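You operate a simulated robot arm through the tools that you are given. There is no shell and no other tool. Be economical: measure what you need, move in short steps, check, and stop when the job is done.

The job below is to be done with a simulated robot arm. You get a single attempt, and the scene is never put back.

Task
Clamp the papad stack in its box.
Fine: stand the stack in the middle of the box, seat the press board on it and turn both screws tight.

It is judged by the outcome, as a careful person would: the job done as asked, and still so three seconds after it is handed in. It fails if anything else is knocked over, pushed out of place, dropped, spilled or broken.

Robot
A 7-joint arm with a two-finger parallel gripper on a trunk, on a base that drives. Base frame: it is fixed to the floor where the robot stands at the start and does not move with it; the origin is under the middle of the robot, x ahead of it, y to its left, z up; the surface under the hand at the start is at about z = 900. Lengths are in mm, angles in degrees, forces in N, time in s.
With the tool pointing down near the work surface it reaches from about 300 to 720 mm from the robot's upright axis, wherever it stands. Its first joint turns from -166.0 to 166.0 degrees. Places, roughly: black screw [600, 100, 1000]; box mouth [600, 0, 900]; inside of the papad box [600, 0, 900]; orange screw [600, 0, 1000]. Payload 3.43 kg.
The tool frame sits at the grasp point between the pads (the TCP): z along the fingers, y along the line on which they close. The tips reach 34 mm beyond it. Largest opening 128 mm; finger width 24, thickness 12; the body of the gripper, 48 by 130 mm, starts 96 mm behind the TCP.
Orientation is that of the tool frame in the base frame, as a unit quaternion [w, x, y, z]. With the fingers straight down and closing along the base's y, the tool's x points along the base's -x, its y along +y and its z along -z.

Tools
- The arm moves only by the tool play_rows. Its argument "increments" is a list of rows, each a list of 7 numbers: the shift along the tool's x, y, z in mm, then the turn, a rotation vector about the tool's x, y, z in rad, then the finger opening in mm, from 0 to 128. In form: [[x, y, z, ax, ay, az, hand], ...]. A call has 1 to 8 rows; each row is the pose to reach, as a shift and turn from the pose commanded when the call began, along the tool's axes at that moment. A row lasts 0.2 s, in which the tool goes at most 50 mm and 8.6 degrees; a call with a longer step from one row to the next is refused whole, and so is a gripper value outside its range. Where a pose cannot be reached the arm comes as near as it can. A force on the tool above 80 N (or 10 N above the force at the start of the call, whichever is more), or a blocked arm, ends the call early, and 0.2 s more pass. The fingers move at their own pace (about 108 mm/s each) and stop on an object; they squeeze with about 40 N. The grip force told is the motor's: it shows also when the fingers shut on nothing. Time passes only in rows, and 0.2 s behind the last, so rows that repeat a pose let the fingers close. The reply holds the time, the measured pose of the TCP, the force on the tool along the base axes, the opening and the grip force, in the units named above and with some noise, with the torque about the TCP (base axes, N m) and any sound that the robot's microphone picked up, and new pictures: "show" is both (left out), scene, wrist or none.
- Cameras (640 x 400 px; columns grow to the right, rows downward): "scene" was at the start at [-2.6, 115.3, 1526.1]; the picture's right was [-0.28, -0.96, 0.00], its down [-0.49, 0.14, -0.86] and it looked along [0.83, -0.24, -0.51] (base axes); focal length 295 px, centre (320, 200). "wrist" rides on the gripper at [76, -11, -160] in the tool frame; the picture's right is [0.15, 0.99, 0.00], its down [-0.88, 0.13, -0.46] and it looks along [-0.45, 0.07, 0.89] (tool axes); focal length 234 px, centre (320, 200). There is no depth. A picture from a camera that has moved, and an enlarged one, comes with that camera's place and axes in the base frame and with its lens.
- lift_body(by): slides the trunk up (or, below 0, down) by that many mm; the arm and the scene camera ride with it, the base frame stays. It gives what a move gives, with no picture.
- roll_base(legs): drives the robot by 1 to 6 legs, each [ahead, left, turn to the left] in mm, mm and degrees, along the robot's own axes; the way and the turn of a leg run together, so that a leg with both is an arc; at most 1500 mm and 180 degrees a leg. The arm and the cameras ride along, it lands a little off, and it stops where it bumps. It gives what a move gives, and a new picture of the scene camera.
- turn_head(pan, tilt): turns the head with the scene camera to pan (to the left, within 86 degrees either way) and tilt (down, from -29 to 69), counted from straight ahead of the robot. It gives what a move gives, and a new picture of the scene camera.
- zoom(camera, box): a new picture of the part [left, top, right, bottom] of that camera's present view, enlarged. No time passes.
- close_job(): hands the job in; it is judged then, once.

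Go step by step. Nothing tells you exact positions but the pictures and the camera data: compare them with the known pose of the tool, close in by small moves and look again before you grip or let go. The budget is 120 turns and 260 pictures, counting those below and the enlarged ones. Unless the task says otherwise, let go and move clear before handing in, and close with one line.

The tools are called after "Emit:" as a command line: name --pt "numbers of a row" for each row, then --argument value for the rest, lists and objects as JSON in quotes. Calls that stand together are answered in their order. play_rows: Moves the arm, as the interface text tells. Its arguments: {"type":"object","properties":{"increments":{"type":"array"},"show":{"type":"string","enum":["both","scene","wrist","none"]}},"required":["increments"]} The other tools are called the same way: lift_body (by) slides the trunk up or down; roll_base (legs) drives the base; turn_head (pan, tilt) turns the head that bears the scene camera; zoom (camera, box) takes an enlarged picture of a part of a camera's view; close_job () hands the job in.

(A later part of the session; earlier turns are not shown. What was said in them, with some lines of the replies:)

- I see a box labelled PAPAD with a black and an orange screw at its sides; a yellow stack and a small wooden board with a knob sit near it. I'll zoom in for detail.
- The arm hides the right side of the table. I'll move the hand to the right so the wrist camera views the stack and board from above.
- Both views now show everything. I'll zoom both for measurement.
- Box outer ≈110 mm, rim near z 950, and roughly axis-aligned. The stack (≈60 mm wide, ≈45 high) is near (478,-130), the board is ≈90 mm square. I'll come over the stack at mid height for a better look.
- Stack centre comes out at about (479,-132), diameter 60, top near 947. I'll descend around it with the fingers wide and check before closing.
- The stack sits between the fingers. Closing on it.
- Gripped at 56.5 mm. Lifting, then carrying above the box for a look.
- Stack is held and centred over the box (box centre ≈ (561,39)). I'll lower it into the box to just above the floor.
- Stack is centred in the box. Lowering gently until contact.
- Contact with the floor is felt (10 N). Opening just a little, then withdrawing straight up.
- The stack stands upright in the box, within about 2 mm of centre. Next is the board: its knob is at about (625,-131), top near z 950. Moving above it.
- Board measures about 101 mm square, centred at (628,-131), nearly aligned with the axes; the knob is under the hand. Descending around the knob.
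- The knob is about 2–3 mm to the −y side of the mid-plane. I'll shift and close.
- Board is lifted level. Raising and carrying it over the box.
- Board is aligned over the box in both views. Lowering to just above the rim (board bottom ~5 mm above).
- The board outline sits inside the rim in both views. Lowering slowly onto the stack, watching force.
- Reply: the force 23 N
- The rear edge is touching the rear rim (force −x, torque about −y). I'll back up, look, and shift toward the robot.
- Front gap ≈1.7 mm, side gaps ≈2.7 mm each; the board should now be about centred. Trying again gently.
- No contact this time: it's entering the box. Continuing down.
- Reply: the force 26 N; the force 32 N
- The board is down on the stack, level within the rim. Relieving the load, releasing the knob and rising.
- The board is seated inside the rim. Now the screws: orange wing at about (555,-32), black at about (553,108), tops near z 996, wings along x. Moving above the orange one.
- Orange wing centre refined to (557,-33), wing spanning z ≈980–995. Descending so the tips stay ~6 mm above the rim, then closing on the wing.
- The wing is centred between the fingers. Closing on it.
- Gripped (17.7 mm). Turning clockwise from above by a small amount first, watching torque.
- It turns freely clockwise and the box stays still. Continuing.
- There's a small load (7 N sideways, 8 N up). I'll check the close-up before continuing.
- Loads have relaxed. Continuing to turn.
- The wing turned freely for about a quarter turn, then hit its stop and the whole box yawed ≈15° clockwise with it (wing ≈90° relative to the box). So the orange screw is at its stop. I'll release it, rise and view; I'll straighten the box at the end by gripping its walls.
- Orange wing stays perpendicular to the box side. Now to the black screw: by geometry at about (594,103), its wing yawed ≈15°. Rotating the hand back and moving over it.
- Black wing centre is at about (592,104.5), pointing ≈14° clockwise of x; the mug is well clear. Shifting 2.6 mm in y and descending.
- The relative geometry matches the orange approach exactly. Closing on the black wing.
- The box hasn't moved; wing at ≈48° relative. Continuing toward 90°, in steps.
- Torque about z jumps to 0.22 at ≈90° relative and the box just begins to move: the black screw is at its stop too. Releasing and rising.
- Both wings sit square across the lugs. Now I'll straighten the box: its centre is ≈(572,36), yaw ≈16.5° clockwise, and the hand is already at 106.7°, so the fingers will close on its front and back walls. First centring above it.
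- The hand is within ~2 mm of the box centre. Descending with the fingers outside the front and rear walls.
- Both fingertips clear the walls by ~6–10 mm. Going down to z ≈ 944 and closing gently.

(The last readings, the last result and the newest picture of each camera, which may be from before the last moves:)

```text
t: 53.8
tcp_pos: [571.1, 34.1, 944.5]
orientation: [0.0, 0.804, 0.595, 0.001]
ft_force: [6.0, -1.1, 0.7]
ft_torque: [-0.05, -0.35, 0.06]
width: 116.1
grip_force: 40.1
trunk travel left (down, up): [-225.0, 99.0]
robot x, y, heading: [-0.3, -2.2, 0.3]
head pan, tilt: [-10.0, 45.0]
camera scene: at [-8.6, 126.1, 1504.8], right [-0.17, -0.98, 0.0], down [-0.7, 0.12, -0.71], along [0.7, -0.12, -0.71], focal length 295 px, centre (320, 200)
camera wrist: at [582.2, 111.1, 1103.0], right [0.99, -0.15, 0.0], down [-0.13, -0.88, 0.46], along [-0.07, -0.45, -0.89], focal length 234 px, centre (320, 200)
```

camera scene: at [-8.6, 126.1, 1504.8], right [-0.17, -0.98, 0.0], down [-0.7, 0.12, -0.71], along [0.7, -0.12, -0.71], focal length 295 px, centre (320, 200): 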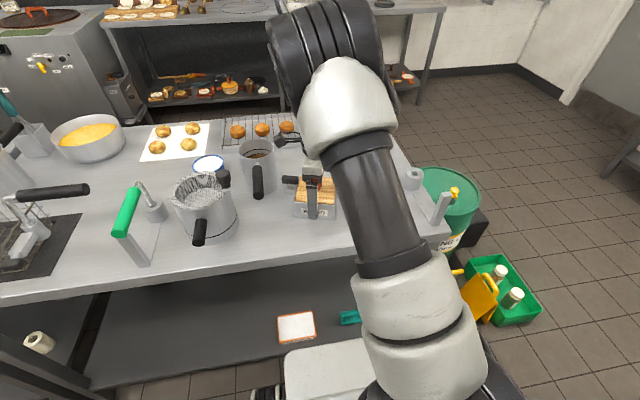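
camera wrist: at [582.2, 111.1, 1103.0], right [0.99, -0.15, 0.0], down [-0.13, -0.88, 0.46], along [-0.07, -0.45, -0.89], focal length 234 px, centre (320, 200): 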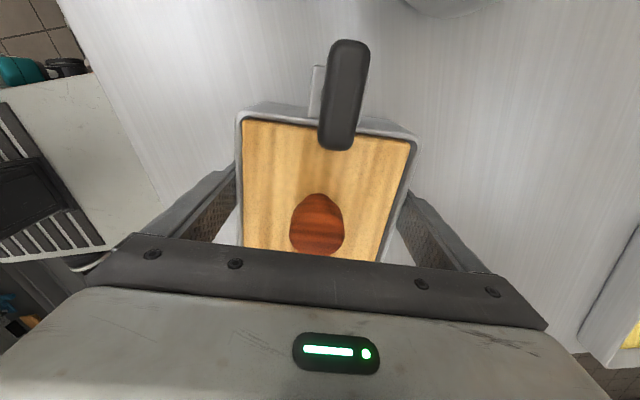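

The box is gripped square (116 mm), yaw measured as 17°. Sliding it back: turning 17° counter-clockwise and shifting (−11, +5) mm to its original place.

Emit:
play_rows --pt "0.2 -2.4 0 0 0 -0.06 106" --pt "0.4 -4.8 0 0 0 -0.12 106" --pt "0.7 -7.3 0 0 0 -0.18 106" --pt "0.9 -9.7 0 0 0 -0.24 106" --pt "1.1 -12.1 0 0 0 -0.295 106" --pt "1.1 -12.1 0 0 0 -0.295 106" --pt "1.1 -12.1 0 0 0 -0.295 106"

```text
t: 55.4
tcp_pos: [559.1, 40.9, 944.8]
orientation: [0.0, 0.707, 0.707, 0.0]
ft_force: [3.3, 0.4, 5.8]
ft_torque: [1.14, 0.3, -0.55]
width: 115.9
grip_force: 40.1
trunk travel left (down, up): [-225.0, 99.0]
robot x, y, heading: [3.0, 0.9, 0.1]
head pan, tilt: [-10.0, 45.0]
camera scene: at [-9.2, 126.1, 1504.8], right [-0.17, -0.98, 0.0], down [-0.7, 0.12, -0.71], along [0.7, -0.12, -0.71], focal length 295 px, centre (320, 200)
camera wrist: at [547.6, 116.8, 1103.0], right [0.99, 0.15, 0.0], down [0.13, -0.88, 0.45], along [0.07, -0.45, -0.89], focal length 234 px, centre (320, 200)
```

scene: 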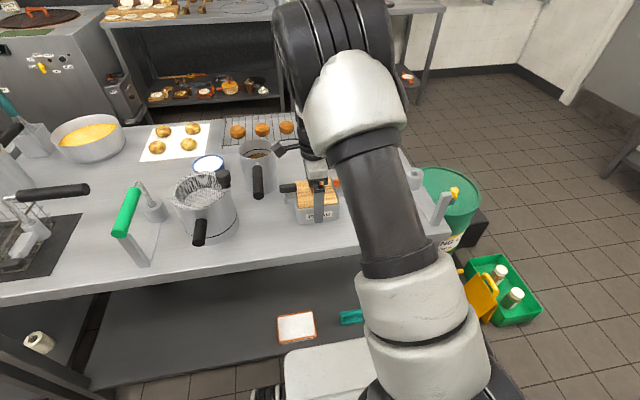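
wrist: 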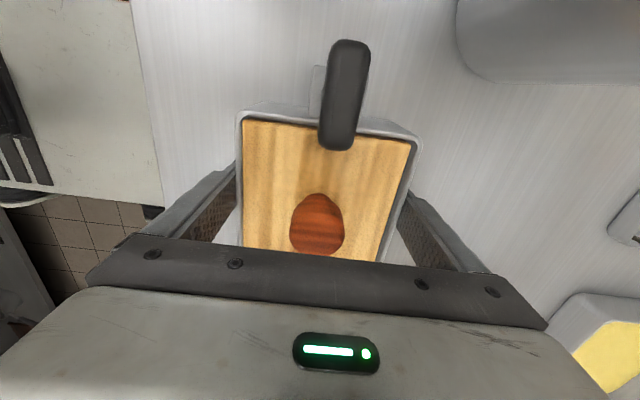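

The box is back square at its original spot. Releasing the walls evenly, then rising straight up.

Emit:
play_rows --pt "0 0 0 0 0 0 122" --pt "0 0 0 0 0 0 128" --pt "0 0 0 0 0 0 128" --pt "0 0 -30 0 0 0 128" --pt "0 0 -75 0 0 0 128" --pt "0 0 -120 0 0 0 128" --pt "0 0 -165 0 0 0 128" --pt "0 0 -200 0 0 0 128"

Emit:
zoom --camera "scene" --box '[260, 150, 372, 220]'

Emit:
zoom --camera "wrist" --box '[220, 80, 420, 205]'

```text
t: 57.2
tcp_pos: [559.2, 39.9, 1142.6]
orientation: [0.0, 0.707, 0.708, 0.0]
ft_force: [-0.7, -0.2, -0.5]
ft_torque: [-0.02, 0.0, 0.01]
width: 128.1
grip_force: 0.0
trunk travel left (down, up): [-225.0, 99.0]
robot x, y, heading: [-2.8, -0.8, 0.1]
head pan, tilt: [-10.0, 45.0]
camera scene: at [-9.2, 126.1, 1504.7], right [-0.17, -0.98, 0.0], down [-0.7, 0.12, -0.71], along [0.7, -0.12, -0.71], focal length 295 px, centre (320, 200)
camera wrist: at [547.8, 116.5, 1302.5], right [0.99, 0.15, 0.0], down [0.13, -0.88, 0.46], along [0.07, -0.45, -0.89], focal length 234 px, centre (320, 200)
```

scene: 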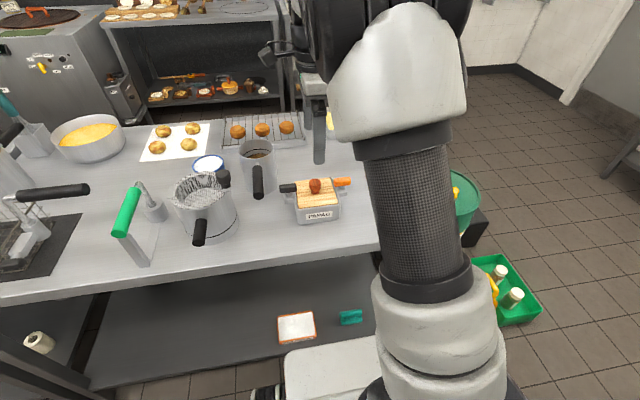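
wrist: 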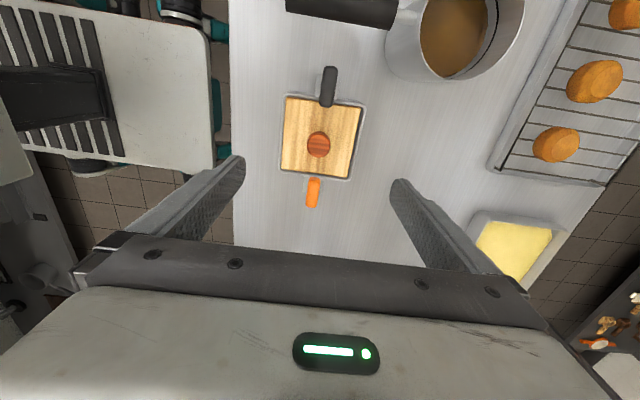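

```text
5.71 times, centred on (316, 185) of scene
camera zoom: at [-9.2, 126.1, 1504.7], right [-0.17, -0.98, 0.0], down [-0.7, 0.12, -0.71], along [0.7, -0.12, -0.71], focal length 1685 px, centre (343, 286)
```

zoom: 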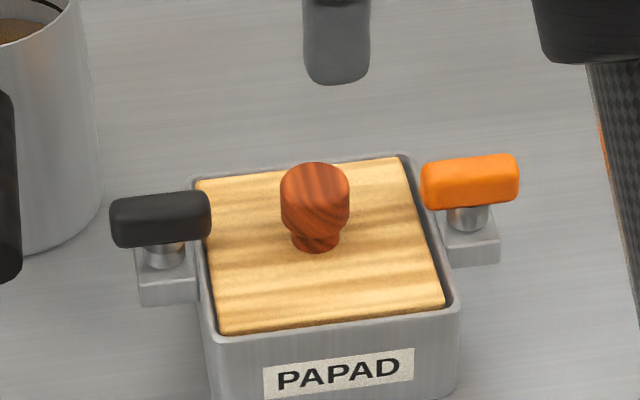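

```text
3.20 times, centred on (320, 142) of wrist
camera zoom: at [547.8, 116.5, 1302.5], right [0.99, 0.15, 0.0], down [0.13, -0.88, 0.46], along [0.07, -0.45, -0.89], focal length 749 px, centre (320, 384)
```

zoom: 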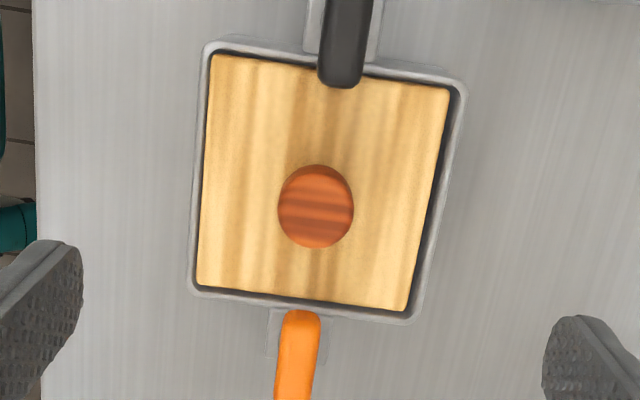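

The stack is centred in the box under the seated board, both screws are at their 90° stops, and the box is back in its original place. The hand is open and clear, so I'm handing in.

Emit:
close_job

```text
The job is handed in.
```

The papad stack is clamped: it stands within about 3 mm of the middle of the box, with the press board seated on it and both screws turned clockwise to their stops, a quarter turn each. The box yawed about 17° as the screws reached their stops. I gripped its walls and slid it back to within a few millimetres of where it started before handing in.
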